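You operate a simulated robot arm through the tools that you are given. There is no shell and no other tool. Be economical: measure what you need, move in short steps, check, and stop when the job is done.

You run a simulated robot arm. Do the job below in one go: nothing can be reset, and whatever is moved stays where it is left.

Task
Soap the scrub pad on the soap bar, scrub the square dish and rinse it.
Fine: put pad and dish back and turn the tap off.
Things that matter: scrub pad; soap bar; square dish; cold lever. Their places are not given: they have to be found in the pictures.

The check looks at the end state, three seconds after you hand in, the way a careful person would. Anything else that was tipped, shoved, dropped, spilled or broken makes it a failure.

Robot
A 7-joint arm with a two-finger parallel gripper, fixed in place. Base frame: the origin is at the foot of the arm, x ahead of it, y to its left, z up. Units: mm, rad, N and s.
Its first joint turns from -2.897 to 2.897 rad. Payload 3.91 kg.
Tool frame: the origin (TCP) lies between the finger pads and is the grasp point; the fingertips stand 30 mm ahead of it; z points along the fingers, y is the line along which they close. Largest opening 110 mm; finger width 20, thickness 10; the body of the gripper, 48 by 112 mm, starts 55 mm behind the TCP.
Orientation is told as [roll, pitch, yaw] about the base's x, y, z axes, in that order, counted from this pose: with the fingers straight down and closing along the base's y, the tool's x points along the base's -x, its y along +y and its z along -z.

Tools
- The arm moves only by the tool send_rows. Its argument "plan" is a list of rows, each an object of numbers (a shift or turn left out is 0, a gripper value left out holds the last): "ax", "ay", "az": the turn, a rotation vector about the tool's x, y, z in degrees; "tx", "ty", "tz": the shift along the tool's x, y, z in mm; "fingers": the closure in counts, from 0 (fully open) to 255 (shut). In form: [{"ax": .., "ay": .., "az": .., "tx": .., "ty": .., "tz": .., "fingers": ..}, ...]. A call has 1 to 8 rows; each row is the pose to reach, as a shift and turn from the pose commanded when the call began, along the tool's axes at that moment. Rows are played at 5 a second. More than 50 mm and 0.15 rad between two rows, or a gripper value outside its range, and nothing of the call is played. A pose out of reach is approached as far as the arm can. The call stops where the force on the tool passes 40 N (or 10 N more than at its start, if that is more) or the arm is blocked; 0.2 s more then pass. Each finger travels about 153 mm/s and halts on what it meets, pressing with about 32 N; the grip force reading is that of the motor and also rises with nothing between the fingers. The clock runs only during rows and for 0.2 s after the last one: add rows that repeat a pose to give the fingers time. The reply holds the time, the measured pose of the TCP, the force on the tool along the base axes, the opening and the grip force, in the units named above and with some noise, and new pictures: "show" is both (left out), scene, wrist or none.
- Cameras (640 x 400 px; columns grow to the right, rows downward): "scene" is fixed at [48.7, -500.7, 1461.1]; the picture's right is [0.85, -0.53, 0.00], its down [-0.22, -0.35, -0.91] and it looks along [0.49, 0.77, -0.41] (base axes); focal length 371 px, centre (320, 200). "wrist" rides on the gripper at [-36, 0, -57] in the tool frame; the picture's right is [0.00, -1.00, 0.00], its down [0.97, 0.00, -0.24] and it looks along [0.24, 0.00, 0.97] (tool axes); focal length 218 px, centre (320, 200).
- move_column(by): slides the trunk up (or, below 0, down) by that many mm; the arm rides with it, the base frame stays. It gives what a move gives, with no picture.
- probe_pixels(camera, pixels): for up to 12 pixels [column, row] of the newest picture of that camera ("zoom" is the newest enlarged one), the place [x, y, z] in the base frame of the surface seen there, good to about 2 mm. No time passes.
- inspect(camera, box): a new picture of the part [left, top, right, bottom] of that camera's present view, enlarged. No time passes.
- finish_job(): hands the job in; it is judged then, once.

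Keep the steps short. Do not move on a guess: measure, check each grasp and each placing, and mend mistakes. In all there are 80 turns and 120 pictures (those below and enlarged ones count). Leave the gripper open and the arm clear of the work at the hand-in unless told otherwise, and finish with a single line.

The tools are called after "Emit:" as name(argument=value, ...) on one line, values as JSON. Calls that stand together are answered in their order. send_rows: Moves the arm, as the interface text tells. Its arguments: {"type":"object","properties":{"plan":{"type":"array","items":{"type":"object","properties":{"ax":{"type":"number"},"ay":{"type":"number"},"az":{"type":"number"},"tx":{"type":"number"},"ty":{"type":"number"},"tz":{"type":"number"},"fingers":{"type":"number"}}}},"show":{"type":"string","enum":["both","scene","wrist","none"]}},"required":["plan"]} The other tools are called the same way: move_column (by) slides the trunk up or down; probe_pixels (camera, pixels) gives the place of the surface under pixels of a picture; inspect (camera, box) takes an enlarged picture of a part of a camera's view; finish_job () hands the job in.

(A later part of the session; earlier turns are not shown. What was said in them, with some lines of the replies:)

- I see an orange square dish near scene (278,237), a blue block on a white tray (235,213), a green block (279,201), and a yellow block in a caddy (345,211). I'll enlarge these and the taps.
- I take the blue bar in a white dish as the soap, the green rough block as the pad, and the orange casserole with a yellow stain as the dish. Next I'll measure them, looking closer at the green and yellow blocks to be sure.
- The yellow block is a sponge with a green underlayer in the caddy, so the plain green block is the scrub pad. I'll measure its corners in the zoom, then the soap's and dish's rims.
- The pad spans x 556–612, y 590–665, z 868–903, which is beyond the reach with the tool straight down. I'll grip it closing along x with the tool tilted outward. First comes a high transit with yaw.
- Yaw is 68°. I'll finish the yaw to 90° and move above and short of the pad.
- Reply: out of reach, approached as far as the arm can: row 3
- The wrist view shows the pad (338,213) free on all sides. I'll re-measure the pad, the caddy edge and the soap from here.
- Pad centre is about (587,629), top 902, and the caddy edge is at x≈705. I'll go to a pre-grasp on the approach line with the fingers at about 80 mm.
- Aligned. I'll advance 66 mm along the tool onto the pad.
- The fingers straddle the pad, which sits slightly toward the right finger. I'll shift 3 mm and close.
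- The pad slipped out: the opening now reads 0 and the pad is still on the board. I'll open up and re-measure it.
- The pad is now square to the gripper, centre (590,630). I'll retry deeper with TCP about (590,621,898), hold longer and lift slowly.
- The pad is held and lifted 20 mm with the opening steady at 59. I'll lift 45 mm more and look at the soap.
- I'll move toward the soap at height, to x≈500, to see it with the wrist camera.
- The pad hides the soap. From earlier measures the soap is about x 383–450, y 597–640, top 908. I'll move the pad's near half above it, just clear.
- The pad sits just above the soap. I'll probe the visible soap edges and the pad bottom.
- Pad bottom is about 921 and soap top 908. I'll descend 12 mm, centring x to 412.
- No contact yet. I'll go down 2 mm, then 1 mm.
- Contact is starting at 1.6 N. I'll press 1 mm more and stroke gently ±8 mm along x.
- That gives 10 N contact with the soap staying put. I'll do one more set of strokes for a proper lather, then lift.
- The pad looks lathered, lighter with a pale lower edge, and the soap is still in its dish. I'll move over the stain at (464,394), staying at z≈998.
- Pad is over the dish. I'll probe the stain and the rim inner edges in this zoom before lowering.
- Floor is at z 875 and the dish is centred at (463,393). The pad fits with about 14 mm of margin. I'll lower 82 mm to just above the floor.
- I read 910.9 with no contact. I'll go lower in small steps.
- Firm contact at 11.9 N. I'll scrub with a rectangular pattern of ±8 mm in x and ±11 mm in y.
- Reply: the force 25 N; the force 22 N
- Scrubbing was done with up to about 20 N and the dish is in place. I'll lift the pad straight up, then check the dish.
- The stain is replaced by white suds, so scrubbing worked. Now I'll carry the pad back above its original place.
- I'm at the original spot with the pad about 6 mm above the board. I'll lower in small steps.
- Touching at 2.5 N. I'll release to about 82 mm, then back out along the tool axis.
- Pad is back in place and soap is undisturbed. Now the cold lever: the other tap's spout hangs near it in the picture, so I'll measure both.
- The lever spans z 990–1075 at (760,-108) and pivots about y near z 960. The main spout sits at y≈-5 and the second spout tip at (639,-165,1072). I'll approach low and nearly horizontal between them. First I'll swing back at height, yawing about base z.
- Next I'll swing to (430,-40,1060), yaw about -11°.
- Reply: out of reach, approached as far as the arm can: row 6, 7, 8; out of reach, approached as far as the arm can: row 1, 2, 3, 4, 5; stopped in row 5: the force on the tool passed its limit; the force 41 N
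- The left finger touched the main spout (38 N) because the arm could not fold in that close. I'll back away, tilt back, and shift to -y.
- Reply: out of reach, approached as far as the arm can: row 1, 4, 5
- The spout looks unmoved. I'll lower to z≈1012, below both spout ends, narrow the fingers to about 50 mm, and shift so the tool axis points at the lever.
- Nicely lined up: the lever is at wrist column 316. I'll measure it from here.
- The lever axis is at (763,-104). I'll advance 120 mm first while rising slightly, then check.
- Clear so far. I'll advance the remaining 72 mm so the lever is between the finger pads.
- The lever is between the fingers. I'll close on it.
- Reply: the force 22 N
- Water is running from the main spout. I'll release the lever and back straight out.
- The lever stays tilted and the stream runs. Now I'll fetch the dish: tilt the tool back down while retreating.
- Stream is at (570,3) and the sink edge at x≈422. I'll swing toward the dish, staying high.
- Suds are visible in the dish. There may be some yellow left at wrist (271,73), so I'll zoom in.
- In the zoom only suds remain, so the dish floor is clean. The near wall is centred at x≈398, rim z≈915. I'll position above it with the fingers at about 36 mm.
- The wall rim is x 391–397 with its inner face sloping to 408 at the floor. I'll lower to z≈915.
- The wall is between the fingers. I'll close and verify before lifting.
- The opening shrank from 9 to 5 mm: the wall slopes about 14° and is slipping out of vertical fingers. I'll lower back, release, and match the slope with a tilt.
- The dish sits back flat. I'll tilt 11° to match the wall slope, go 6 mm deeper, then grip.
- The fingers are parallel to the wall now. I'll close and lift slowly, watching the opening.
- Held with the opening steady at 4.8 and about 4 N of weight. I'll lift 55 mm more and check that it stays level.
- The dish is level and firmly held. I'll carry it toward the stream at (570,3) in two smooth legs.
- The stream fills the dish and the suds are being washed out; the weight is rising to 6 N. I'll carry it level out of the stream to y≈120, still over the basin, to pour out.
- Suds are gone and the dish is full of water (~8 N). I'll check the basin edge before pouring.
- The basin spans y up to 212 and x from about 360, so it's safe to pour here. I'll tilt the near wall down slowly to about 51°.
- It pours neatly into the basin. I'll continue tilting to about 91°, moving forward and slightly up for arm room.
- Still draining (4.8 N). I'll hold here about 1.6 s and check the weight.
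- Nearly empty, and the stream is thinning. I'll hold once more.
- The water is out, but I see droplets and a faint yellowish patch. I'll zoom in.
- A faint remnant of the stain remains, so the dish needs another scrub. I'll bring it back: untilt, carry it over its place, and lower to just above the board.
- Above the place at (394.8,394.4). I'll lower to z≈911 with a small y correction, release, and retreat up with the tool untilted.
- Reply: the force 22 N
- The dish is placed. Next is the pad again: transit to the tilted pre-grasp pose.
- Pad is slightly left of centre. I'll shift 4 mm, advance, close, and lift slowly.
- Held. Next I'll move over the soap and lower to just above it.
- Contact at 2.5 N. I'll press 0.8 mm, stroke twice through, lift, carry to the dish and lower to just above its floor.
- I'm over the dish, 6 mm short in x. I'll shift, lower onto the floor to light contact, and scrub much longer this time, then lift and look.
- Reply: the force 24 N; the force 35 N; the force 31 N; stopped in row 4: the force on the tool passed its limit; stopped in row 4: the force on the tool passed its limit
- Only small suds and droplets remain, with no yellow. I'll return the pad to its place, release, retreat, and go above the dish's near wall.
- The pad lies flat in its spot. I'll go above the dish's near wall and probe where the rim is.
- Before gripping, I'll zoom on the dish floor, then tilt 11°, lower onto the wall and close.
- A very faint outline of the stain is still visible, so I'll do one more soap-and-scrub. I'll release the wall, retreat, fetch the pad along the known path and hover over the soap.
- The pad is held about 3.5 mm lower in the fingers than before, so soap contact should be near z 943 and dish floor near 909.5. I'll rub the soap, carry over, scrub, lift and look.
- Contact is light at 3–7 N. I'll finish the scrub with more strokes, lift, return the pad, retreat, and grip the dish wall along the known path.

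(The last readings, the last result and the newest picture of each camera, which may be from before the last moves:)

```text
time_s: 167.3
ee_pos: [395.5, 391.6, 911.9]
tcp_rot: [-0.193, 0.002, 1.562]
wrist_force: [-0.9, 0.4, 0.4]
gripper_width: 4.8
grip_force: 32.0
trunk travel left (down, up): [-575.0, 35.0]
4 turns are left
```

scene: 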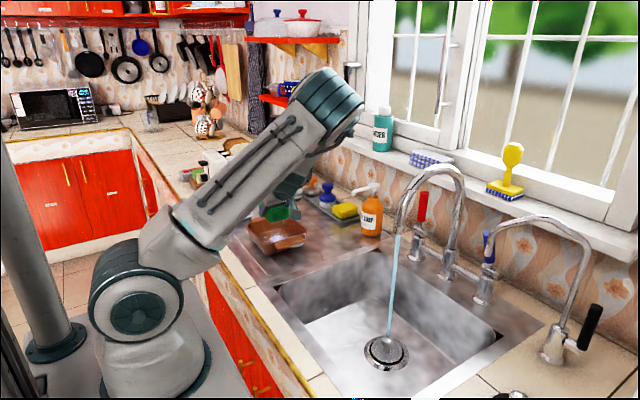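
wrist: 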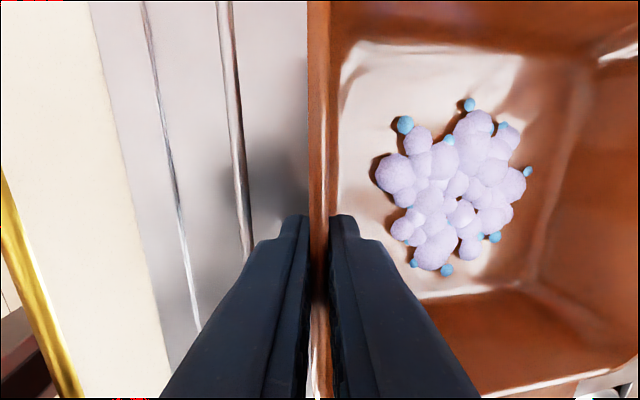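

The floor is fully covered in suds with no stain ring, the pad is flat in its place, and the dish wall is gripped at 4.8 mm. I'll repeat the proven sequence: lift, rinse, pour out, carry back, place, release and retreat.

Emit:
send_rows(plan=[{"tz": -2, "ty": -0.4}, {"tz": -6, "ty": -1.2}, {"tz": -13, "ty": -2.5}, {"tz": -24, "ty": -4.7}, {"tz": -36, "ty": -7}, {"tz": -49, "ty": -9.5}, {"tz": -60, "ty": -11.7}, {"tz": -63.8, "ty": -12.4}], show="none")

Emit:
send_rows(plan=[{"tx": 15, "ty": -4, "tz": 1}, {"tx": 40, "ty": -10, "tz": 3}, {"tx": 70, "ty": -17, "tz": 6}, {"tx": 102, "ty": -25, "tz": 9}, {"tx": 135, "ty": -33, "tz": 12}, {"tx": 168, "ty": -41, "tz": 15}, {"tx": 195, "ty": -48, "tz": 17.5}, {"tx": 210, "ty": -52, "tz": 18.5}], show="none")

Emit:
send_rows(plan=[{"tx": 12, "ty": -3, "tz": 1}, {"tx": 35, "ty": -8, "tz": 3}, {"tx": 65, "ty": -16, "tz": 6}, {"tx": 97, "ty": -24, "tz": 9}, {"tx": 130, "ty": -33, "tz": 12}, {"tx": 158, "ty": -40, "tz": 14.5}, {"tx": 178, "ty": -43, "tz": 16}, {"tx": 184, "ty": -44, "tz": 16.5}], show="none")

Emit:
send_rows(plan=[{}, {}, {}, {}], show="none")

Emit:
send_rows(plan=[{"tx": 0}, {"tx": -6}, {"tx": -20}, {"tx": -42}, {"tx": -68}, {"tx": -94}, {"tx": -114}, {"tx": -122}], show="none")

Emit:
send_rows(plan=[{"ax": 5, "ty": -2.5, "tz": 0.5}, {"ax": 10, "ty": -5, "tz": 1}, {"ax": 15, "ty": -7.5, "tz": 1.5}, {"ax": 20, "ty": -10, "tz": 2}, {"ax": 25, "ty": -12.5, "tz": 2.5}, {"ax": 30, "ty": -15, "tz": 3}, {"ax": 35, "ty": -17.5, "tz": 3.5}, {"ax": 40, "ty": -20, "tz": 4}], show="none")

Emit:
send_rows(plan=[{"ax": 5, "ty": -6, "tz": 3.3}, {"ax": 10, "ty": -12, "tz": 6.5}, {"ax": 15, "ty": -18, "tz": 9.8}, {"ax": 20, "ty": -24, "tz": 13}, {"ax": 25, "ty": -30, "tz": 16.3}, {"ax": 30, "ty": -36, "tz": 19.5}, {"ax": 35, "ty": -42, "tz": 22.8}, {"ax": 40, "ty": -47, "tz": 26}], show="none")

Emit:
send_rows(plan=[{}, {}, {}, {}, {}, {}, {}, {}], show="none")

Emit:
send_rows(plan=[{}, {}, {}, {}, {}, {}, {}, {}], show="none")

Emit:
send_rows(plan=[{}, {}, {}, {}, {}, {}, {}, {}], show="none")

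Emit:
send_rows(plan=[{}, {}, {}, {}, {}, {}], show="wrist")

Emit:
send_rows(plan=[{"ax": -6.7, "ty": 3.3, "tz": -8.3}, {"ax": -13.4, "ty": 6.6, "tz": -16.6}, {"ax": -20, "ty": 10, "tz": -25}, {"ax": -26.7, "ty": 13.3, "tz": -33.3}, {"ax": -33.4, "ty": 16.6, "tz": -41.6}, {"ax": -40, "ty": 20, "tz": -50}], show="none")

Emit:
send_rows(plan=[{"ax": -6.7, "ty": 0.2, "tz": -4}, {"ax": -13.4, "ty": 0.3, "tz": -8}, {"ax": -20, "ty": 0.5, "tz": -12.5}, {"ax": -26.7, "ty": 0.6, "tz": -17}, {"ax": -33.4, "ty": 0.8, "tz": -21}, {"ax": -40, "ty": 0.9, "tz": -25}], show="none")

Emit:
send_rows(plan=[{"tx": -16, "ty": 6, "tz": -1}, {"tx": -54, "ty": 19, "tz": -4}, {"tx": -95, "ty": 34, "tz": -7}, {"tx": -136, "ty": 49, "tz": -9.5}, {"tx": -177, "ty": 64, "tz": -12.5}, {"tx": -218, "ty": 79, "tz": -15.5}, {"tx": -256, "ty": 93, "tz": -18.2}, {"tx": -272, "ty": 99.3, "tz": -19.5}], show="none")

Emit:
send_rows(plan=[{"ty": 4, "tz": 20}, {"ty": 8, "tz": 40}, {"ty": 10.3, "tz": 53}, {"ty": 11.6, "tz": 59.5}, {"ty": 12.2, "tz": 62.2}, {"ty": 12.2, "tz": 62.2}], show="none")

Emit:
send_rows(plan=[{"fingers": 171}, {"fingers": 171}, {"tz": -12}, {"tz": -35}, {"tz": -65, "ax": -4}, {"tz": -100, "ax": -11}], show="both")

```text
time_s: 169.1
ee_pos: [396.1, 391.7, 976.2]
tcp_rot: [-0.194, 0.001, 1.56]
wrist_force: [-1.1, 1.0, -4.7]
gripper_width: 4.7
grip_force: 32.8
trunk travel left (down, up): [-575.0, 35.0]
```

```text
time_s: 170.9
ee_pos: [448.3, 180.1, 970.7]
tcp_rot: [-0.194, 0.002, 1.564]
wrist_force: [-0.1, -0.2, -3.9]
gripper_width: 4.4
grip_force: 31.9
trunk travel left (down, up): [-575.0, 35.0]
```

```text
time_s: 172.7
ee_pos: [495.1, -4.1, 963.7]
tcp_rot: [-0.193, 0.001, 1.563]
wrist_force: [0.4, -0.1, -5.0]
gripper_width: 4.8
grip_force: 31.9
trunk travel left (down, up): [-575.0, 35.0]
```

```text
time_s: 173.7
ee_pos: [494.3, -4.8, 963.6]
tcp_rot: [-0.194, 0.004, 1.562]
wrist_force: [-0.2, 0.6, -6.9]
gripper_width: 4.7
grip_force: 32.0
trunk travel left (down, up): [-575.0, 35.0]
```

```text
time_s: 175.5
ee_pos: [496.1, 119.4, 963.4]
tcp_rot: [-0.193, 0.001, 1.563]
wrist_force: [-0.6, -0.7, -8.7]
gripper_width: 4.9
grip_force: 32.1
trunk travel left (down, up): [-575.0, 35.0]
```

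```text
time_s: 177.3
ee_pos: [516.4, 118.4, 963.4]
tcp_rot: [-0.894, 0.002, 1.562]
wrist_force: [0.2, 0.7, -7.9]
gripper_width: 4.9
grip_force: 31.6
trunk travel left (down, up): [-575.0, 35.0]
```

```text
time_s: 179.1
ee_pos: [565.2, 118.2, 982.6]
tcp_rot: [-1.591, 0.001, 1.562]
wrist_force: [0.0, 0.1, -6.3]
gripper_width: 4.9
grip_force: 32.3
trunk travel left (down, up): [-575.0, 35.0]
```

```text
time_s: 180.9
ee_pos: [564.6, 118.7, 984.3]
tcp_rot: [-1.589, 0.002, 1.562]
wrist_force: [-0.1, 0.0, -3.9]
gripper_width: 4.8
grip_force: 31.7
trunk travel left (down, up): [-575.0, 35.0]
```

```text
time_s: 182.7
ee_pos: [564.5, 118.4, 983.8]
tcp_rot: [-1.59, 0.001, 1.562]
wrist_force: [-0.1, -0.2, -4.4]
gripper_width: 4.8
grip_force: 32.0
trunk travel left (down, up): [-575.0, 35.0]
```

```text
time_s: 184.5
ee_pos: [564.8, 116.7, 983.7]
tcp_rot: [-1.592, 0.001, 1.563]
wrist_force: [0.1, 0.7, -3.8]
gripper_width: 4.6
grip_force: 32.4
trunk travel left (down, up): [-575.0, 35.0]
```

```text
time_s: 185.9
ee_pos: [565.2, 117.8, 985.1]
tcp_rot: [-1.591, 0.0, 1.562]
wrist_force: [-0.4, -0.1, -4.0]
gripper_width: 4.9
grip_force: 32.3
trunk travel left (down, up): [-575.0, 35.0]
```

wrist: 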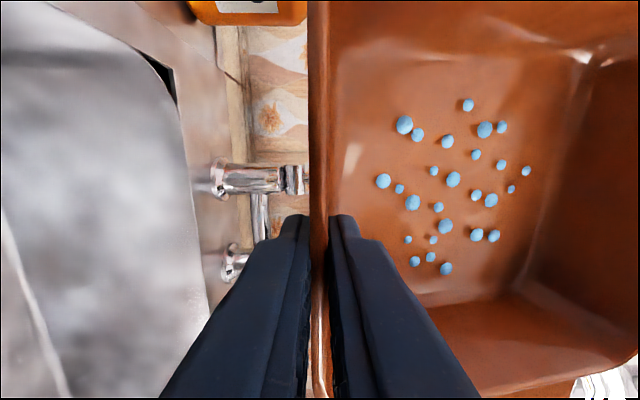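

```text
time_s: 187.3
ee_pos: [514.5, 118.1, 962.0]
tcp_rot: [-0.89, 0.002, 1.563]
wrist_force: [0.3, 0.1, -4.0]
gripper_width: 4.8
grip_force: 32.0
trunk travel left (down, up): [-575.0, 35.0]
```

```text
time_s: 188.7
ee_pos: [496.1, 118.2, 977.7]
tcp_rot: [-0.192, 0.003, 1.563]
wrist_force: [0.0, -0.4, -3.4]
gripper_width: 4.6
grip_force: 31.8
trunk travel left (down, up): [-575.0, 35.0]
```

```text
time_s: 190.5
ee_pos: [396.9, 393.6, 975.8]
tcp_rot: [-0.194, 0.001, 1.563]
wrist_force: [1.0, 0.6, -5.7]
gripper_width: 4.9
grip_force: 32.1
trunk travel left (down, up): [-575.0, 35.0]
```

```text
time_s: 191.9
ee_pos: [397.4, 392.1, 914.5]
tcp_rot: [-0.197, -0.001, 1.561]
wrist_force: [2.3, -0.1, 10.4]
gripper_width: 4.7
grip_force: 32.1
trunk travel left (down, up): [-575.0, 35.0]
```

```text
time_s: 193.3
ee_pos: [380.7, 392.2, 1010.8]
tcp_rot: [0.0, 0.003, 1.562]
wrist_force: [-0.1, 0.8, -0.1]
gripper_width: 36.2
grip_force: 0.0
trunk travel left (down, up): [-575.0, 35.0]
3 turns are left
```

scene: 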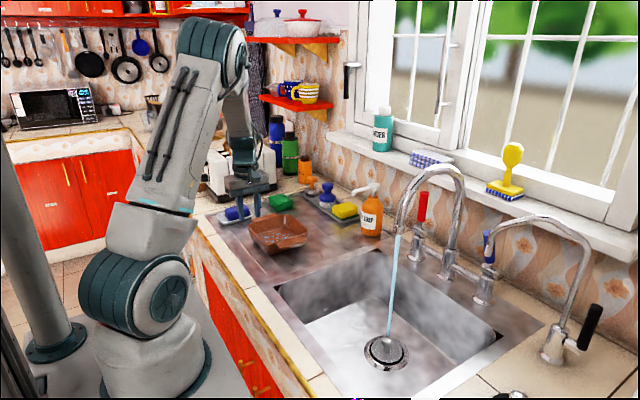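
wrist: 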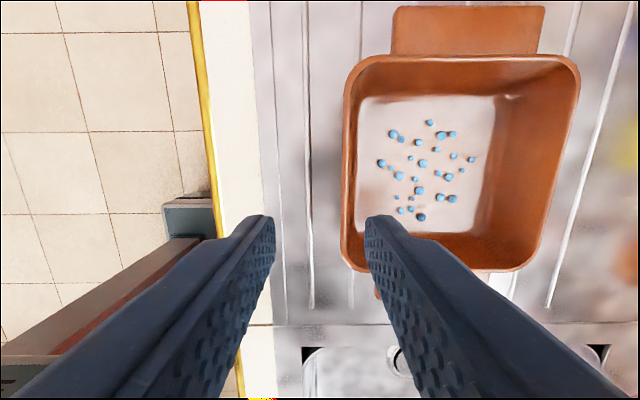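

The dish is clean (only clear drops) and back in place. Now I'll retrace the known path back to the standoff in front of the cold lever and measure it.

Emit:
send_rows(plan=[{"tx": 22, "ty": -22, "tz": -25, "fingers": 139}, {"tx": 50, "ty": -50, "tz": -48}, {"tx": 78, "ty": -78, "tz": -65}, {"tx": 106, "ty": -104, "tz": -78}], show="none")

Emit:
send_rows(plan=[{"ay": -8, "tx": 5.1, "tz": 3.4}, {"ay": -16, "tx": 10.2, "tz": 6.9}, {"ay": -24, "tx": 15.3, "tz": 10.3}, {"ay": -32, "tx": 20.4, "tz": 13.8}, {"ay": -40, "tx": 25.5, "tz": 17.2}], show="none")

Emit:
send_rows(plan=[{"ax": 5.3, "az": 6.32, "tx": 6.9, "ty": 3.1, "tz": 0.6}, {"ax": 10.6, "az": 12.64, "tx": 13.8, "ty": 6.2, "tz": 1.2}, {"ax": 15.9, "az": 18.96, "tx": 20.7, "ty": 9.3, "tz": 1.7}, {"ax": 21.2, "az": 25.3, "tx": 27.6, "ty": 12.4, "tz": 2.3}], show="none")

Emit:
send_rows(plan=[{"ax": 5.46, "az": 6.51, "tx": 24.4, "ty": -21.7, "tz": -17.3}, {"ax": 10.93, "az": 13.02, "tx": 48.9, "ty": -43.4, "tz": -34.7}, {"ax": 16.4, "az": 19.53, "tx": 73.3, "ty": -65.1, "tz": -52}, {"ax": 21.86, "az": 26.04, "tx": 97.8, "ty": -86.9, "tz": -69.4}, {"ax": 27.3, "az": 32.55, "tx": 122.2, "ty": -108.6, "tz": -86.7}, {"ax": 32.8, "az": 39.06, "tx": 146.6, "ty": -130.3, "tz": -104}, {"ax": 38.25, "az": 45.57, "tx": 171.1, "ty": -152, "tz": -121.4}, {"ax": 43.7, "az": 52.1, "tx": 195.5, "ty": -173.7, "tz": -138.7}], show="scene")

Emit:
send_rows(plan=[{"ay": -7.7, "tx": -11.6, "tz": 11.1}, {"ay": -15.4, "tx": -23.2, "tz": 22.3}, {"ay": -23.1, "tx": -34.8, "tz": 33.4}, {"ay": -30.8, "tx": -46.4, "tz": 44.6}, {"ay": -38.5, "tx": -58, "tz": 55.7}, {"ay": -46, "tx": -69.6, "tz": 66.9}, {"ay": -46, "tx": -69.6, "tz": 66.9}], show="wrist")

Emit:
probe_pixels(camera="wrist", pixels=[[323, 135], [322, 150], [322, 165], [322, 180], [321, 195], [312, 165], [332, 165], [342, 165], [302, 165], [318, 225], [318, 260], [452, 110]])

```text
time_s: 194.3
ee_pos: [481.4, 284.1, 1092.3]
tcp_rot: [-0.001, 0.001, 1.563]
wrist_force: [0.6, -0.9, 0.2]
gripper_width: 50.1
grip_force: 0.1
trunk travel left (down, up): [-575.0, 35.0]
```

```text
time_s: 195.5
ee_pos: [480.4, 256.8, 1074.2]
tcp_rot: [-0.001, -0.7, 1.562]
wrist_force: [-0.7, 0.2, -0.4]
gripper_width: 50.0
grip_force: 0.0
trunk travel left (down, up): [-575.0, 35.0]
```

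```text
time_s: 196.5
ee_pos: [468.0, 239.5, 1055.5]
tcp_rot: [-0.003, -0.699, 0.986]
wrist_force: [-0.3, 0.4, -0.1]
gripper_width: 50.0
grip_force: 0.1
trunk travel left (down, up): [-575.0, 35.0]
```

```text
time_s: 198.3
ee_pos: [482.5, -57.3, 1035.6]
tcp_rot: [-0.001, -0.699, -0.204]
wrist_force: [0.0, 0.5, -0.3]
gripper_width: 50.1
grip_force: 0.0
trunk travel left (down, up): [-575.0, 35.0]
```

scene: 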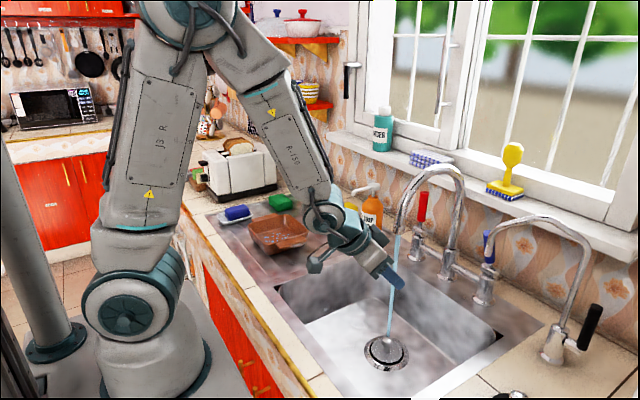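

```text
time_s: 199.9
ee_pos: [575.2, -73.6, 1029.0]
tcp_rot: [-0.021, -1.505, -0.18]
wrist_force: [0.4, -0.1, 0.8]
gripper_width: 50.2
grip_force: 0.1
trunk travel left (down, up): [-575.0, 35.0]
```

wrist: 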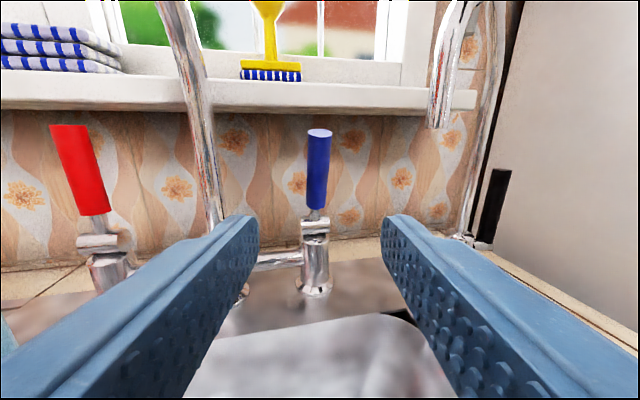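

```text
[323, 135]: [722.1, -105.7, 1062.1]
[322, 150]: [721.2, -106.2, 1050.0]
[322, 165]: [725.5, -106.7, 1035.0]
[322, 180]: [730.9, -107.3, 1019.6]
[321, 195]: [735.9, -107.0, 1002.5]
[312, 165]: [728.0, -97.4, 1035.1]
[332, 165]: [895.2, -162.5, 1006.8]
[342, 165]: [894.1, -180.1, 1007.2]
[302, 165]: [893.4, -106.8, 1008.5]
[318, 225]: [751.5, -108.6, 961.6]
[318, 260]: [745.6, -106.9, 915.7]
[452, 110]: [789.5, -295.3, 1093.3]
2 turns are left
```

The lever leans about 20° toward me, at (741,-104) for z≈1018. I'll grip it there and push it back upright. Then, as a positive push, I'll nudge its front face with closed fingertips to the original x≈752–753, back off and look.

Emit:
send_rows(plan=[{"tz": 30, "tx": 0.3, "ty": 0.5}, {"tz": 60, "tx": 0.5, "ty": 1}, {"tz": 90, "tx": 0.8, "ty": 1.5}, {"tz": 120, "tx": 1, "ty": 2}, {"tz": 145, "tx": 1.1, "ty": 2.4}, {"tz": 165.3, "tx": 1.1, "ty": 2.4}, {"tz": 165.3, "tx": 1.1, "ty": 2.4}], show="wrist")

Emit:
send_rows(plan=[{"fingers": 255}, {}, {}, {"tz": 6, "tx": -1, "ty": 1.2}, {"tz": 12, "tx": -2.2, "ty": 2.5}, {"tz": 19, "tx": -3.5, "ty": 3.9}, {"tz": 25.2, "tx": -4.7, "ty": 5.2}, {"tz": 25.2, "tx": -4.7, "ty": 5.2}], show="none")

Emit:
send_rows(plan=[{"fingers": 139}, {"fingers": 139}, {"tz": -20}, {"tz": -45}, {"tz": -75}, {"tz": -75, "fingers": 255}, {"tz": -75}, {"tz": -75}], show="scene")

Emit:
send_rows(plan=[{"tx": -9.3, "tz": 5, "ty": -1}, {"tx": -9.3, "tz": 15, "ty": -1.9}, {"tx": -9.3, "tz": 24, "ty": -1.9}, {"tx": -9.3, "tz": 30, "ty": -1.9}, {"tx": -9.3, "tz": 35, "ty": -1.9}, {"tx": -9.3, "tz": 35, "ty": -1.9}], show="none")

Emit:
send_rows(plan=[{"tz": -20, "tx": 2}, {"tz": -50, "tx": 5, "fingers": 139}, {"tz": -85, "tx": 8}, {"tz": -120, "tx": 10}, {"tz": -150, "tx": 10}], show="wrist")

Emit:
send_rows(plan=[{"ay": 7.7, "tz": -16}, {"ay": 15.4, "tz": -32}, {"ay": 23.1, "tz": -48}, {"ay": 30.8, "tz": -64}, {"ay": 38.5, "tz": -80}, {"ay": 46, "tz": -96}], show="scene")

```text
time_s: 201.5
ee_pos: [738.4, -105.2, 1012.8]
tcp_rot: [-0.017, -1.503, -0.181]
wrist_force: [1.1, 0.3, -0.1]
gripper_width: 50.3
grip_force: 0.1
trunk travel left (down, up): [-575.0, 35.0]
```

wrist: 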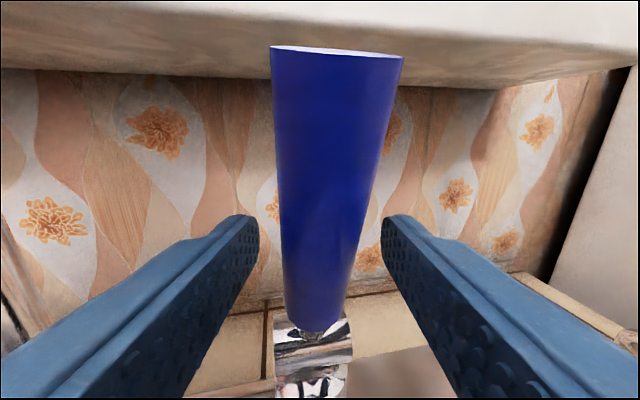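

```text
time_s: 203.3
ee_pos: [762.6, -106.4, 1017.4]
tcp_rot: [-0.021, -1.504, -0.181]
wrist_force: [-17.9, 0.4, -4.9]
gripper_width: 22.7
grip_force: 44.9
trunk travel left (down, up): [-575.0, 35.0]
```

```text
time_s: 205.1
ee_pos: [690.4, -87.8, 1022.0]
tcp_rot: [-0.019, -1.503, -0.181]
wrist_force: [0.1, -0.6, 0.1]
gripper_width: 0.1
grip_force: 32.3
trunk travel left (down, up): [-575.0, 35.0]
```

scene: 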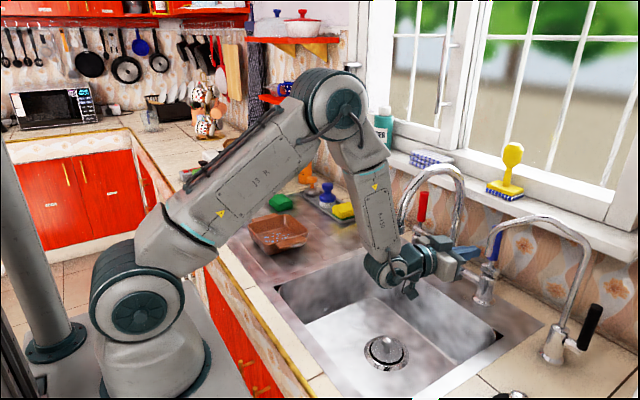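

```text
time_s: 206.5
ee_pos: [722.3, -98.2, 1030.0]
tcp_rot: [-0.018, -1.502, -0.183]
wrist_force: [-0.8, -0.5, -0.3]
gripper_width: 0.1
grip_force: 32.0
trunk travel left (down, up): [-575.0, 35.0]
```

```text
time_s: 207.7
ee_pos: [573.7, -67.6, 1032.0]
tcp_rot: [-0.019, -1.502, -0.183]
wrist_force: [-0.2, -0.2, 0.6]
gripper_width: 50.1
grip_force: 0.0
trunk travel left (down, up): [-575.0, 35.0]
```

wrist: 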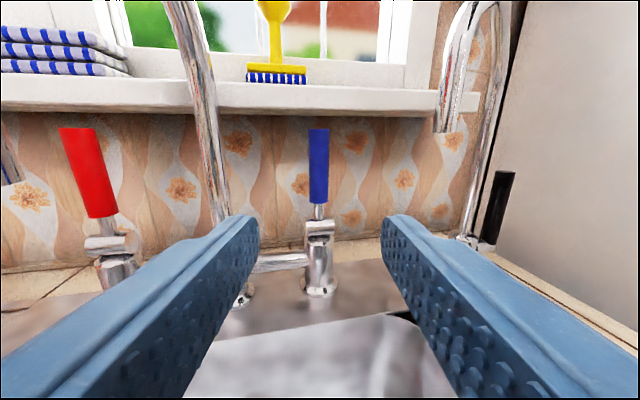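

```text
time_s: 209.1
ee_pos: [481.9, -49.1, 1037.9]
tcp_rot: [-0.002, -0.698, -0.2]
wrist_force: [0.3, 0.4, 0.4]
gripper_width: 50.2
grip_force: 0.1
trunk travel left (down, up): [-575.0, 35.0]
1 turns are left
```

scene: 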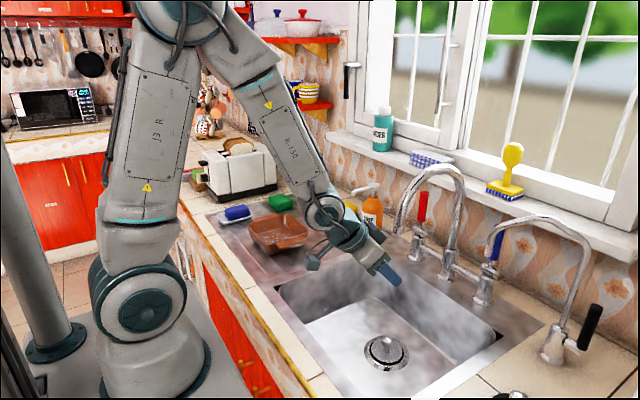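

The water is off, the lever is upright, and the pad and dish are back in place. The gripper is open and clear, so I'm handing in.

Emit:
finish_job()

```text
The job is handed in.
```

The pad was soaped and the square dish scrubbed clean and rinsed; pad and dish are back in place, the tap is off, and the job is handed in.
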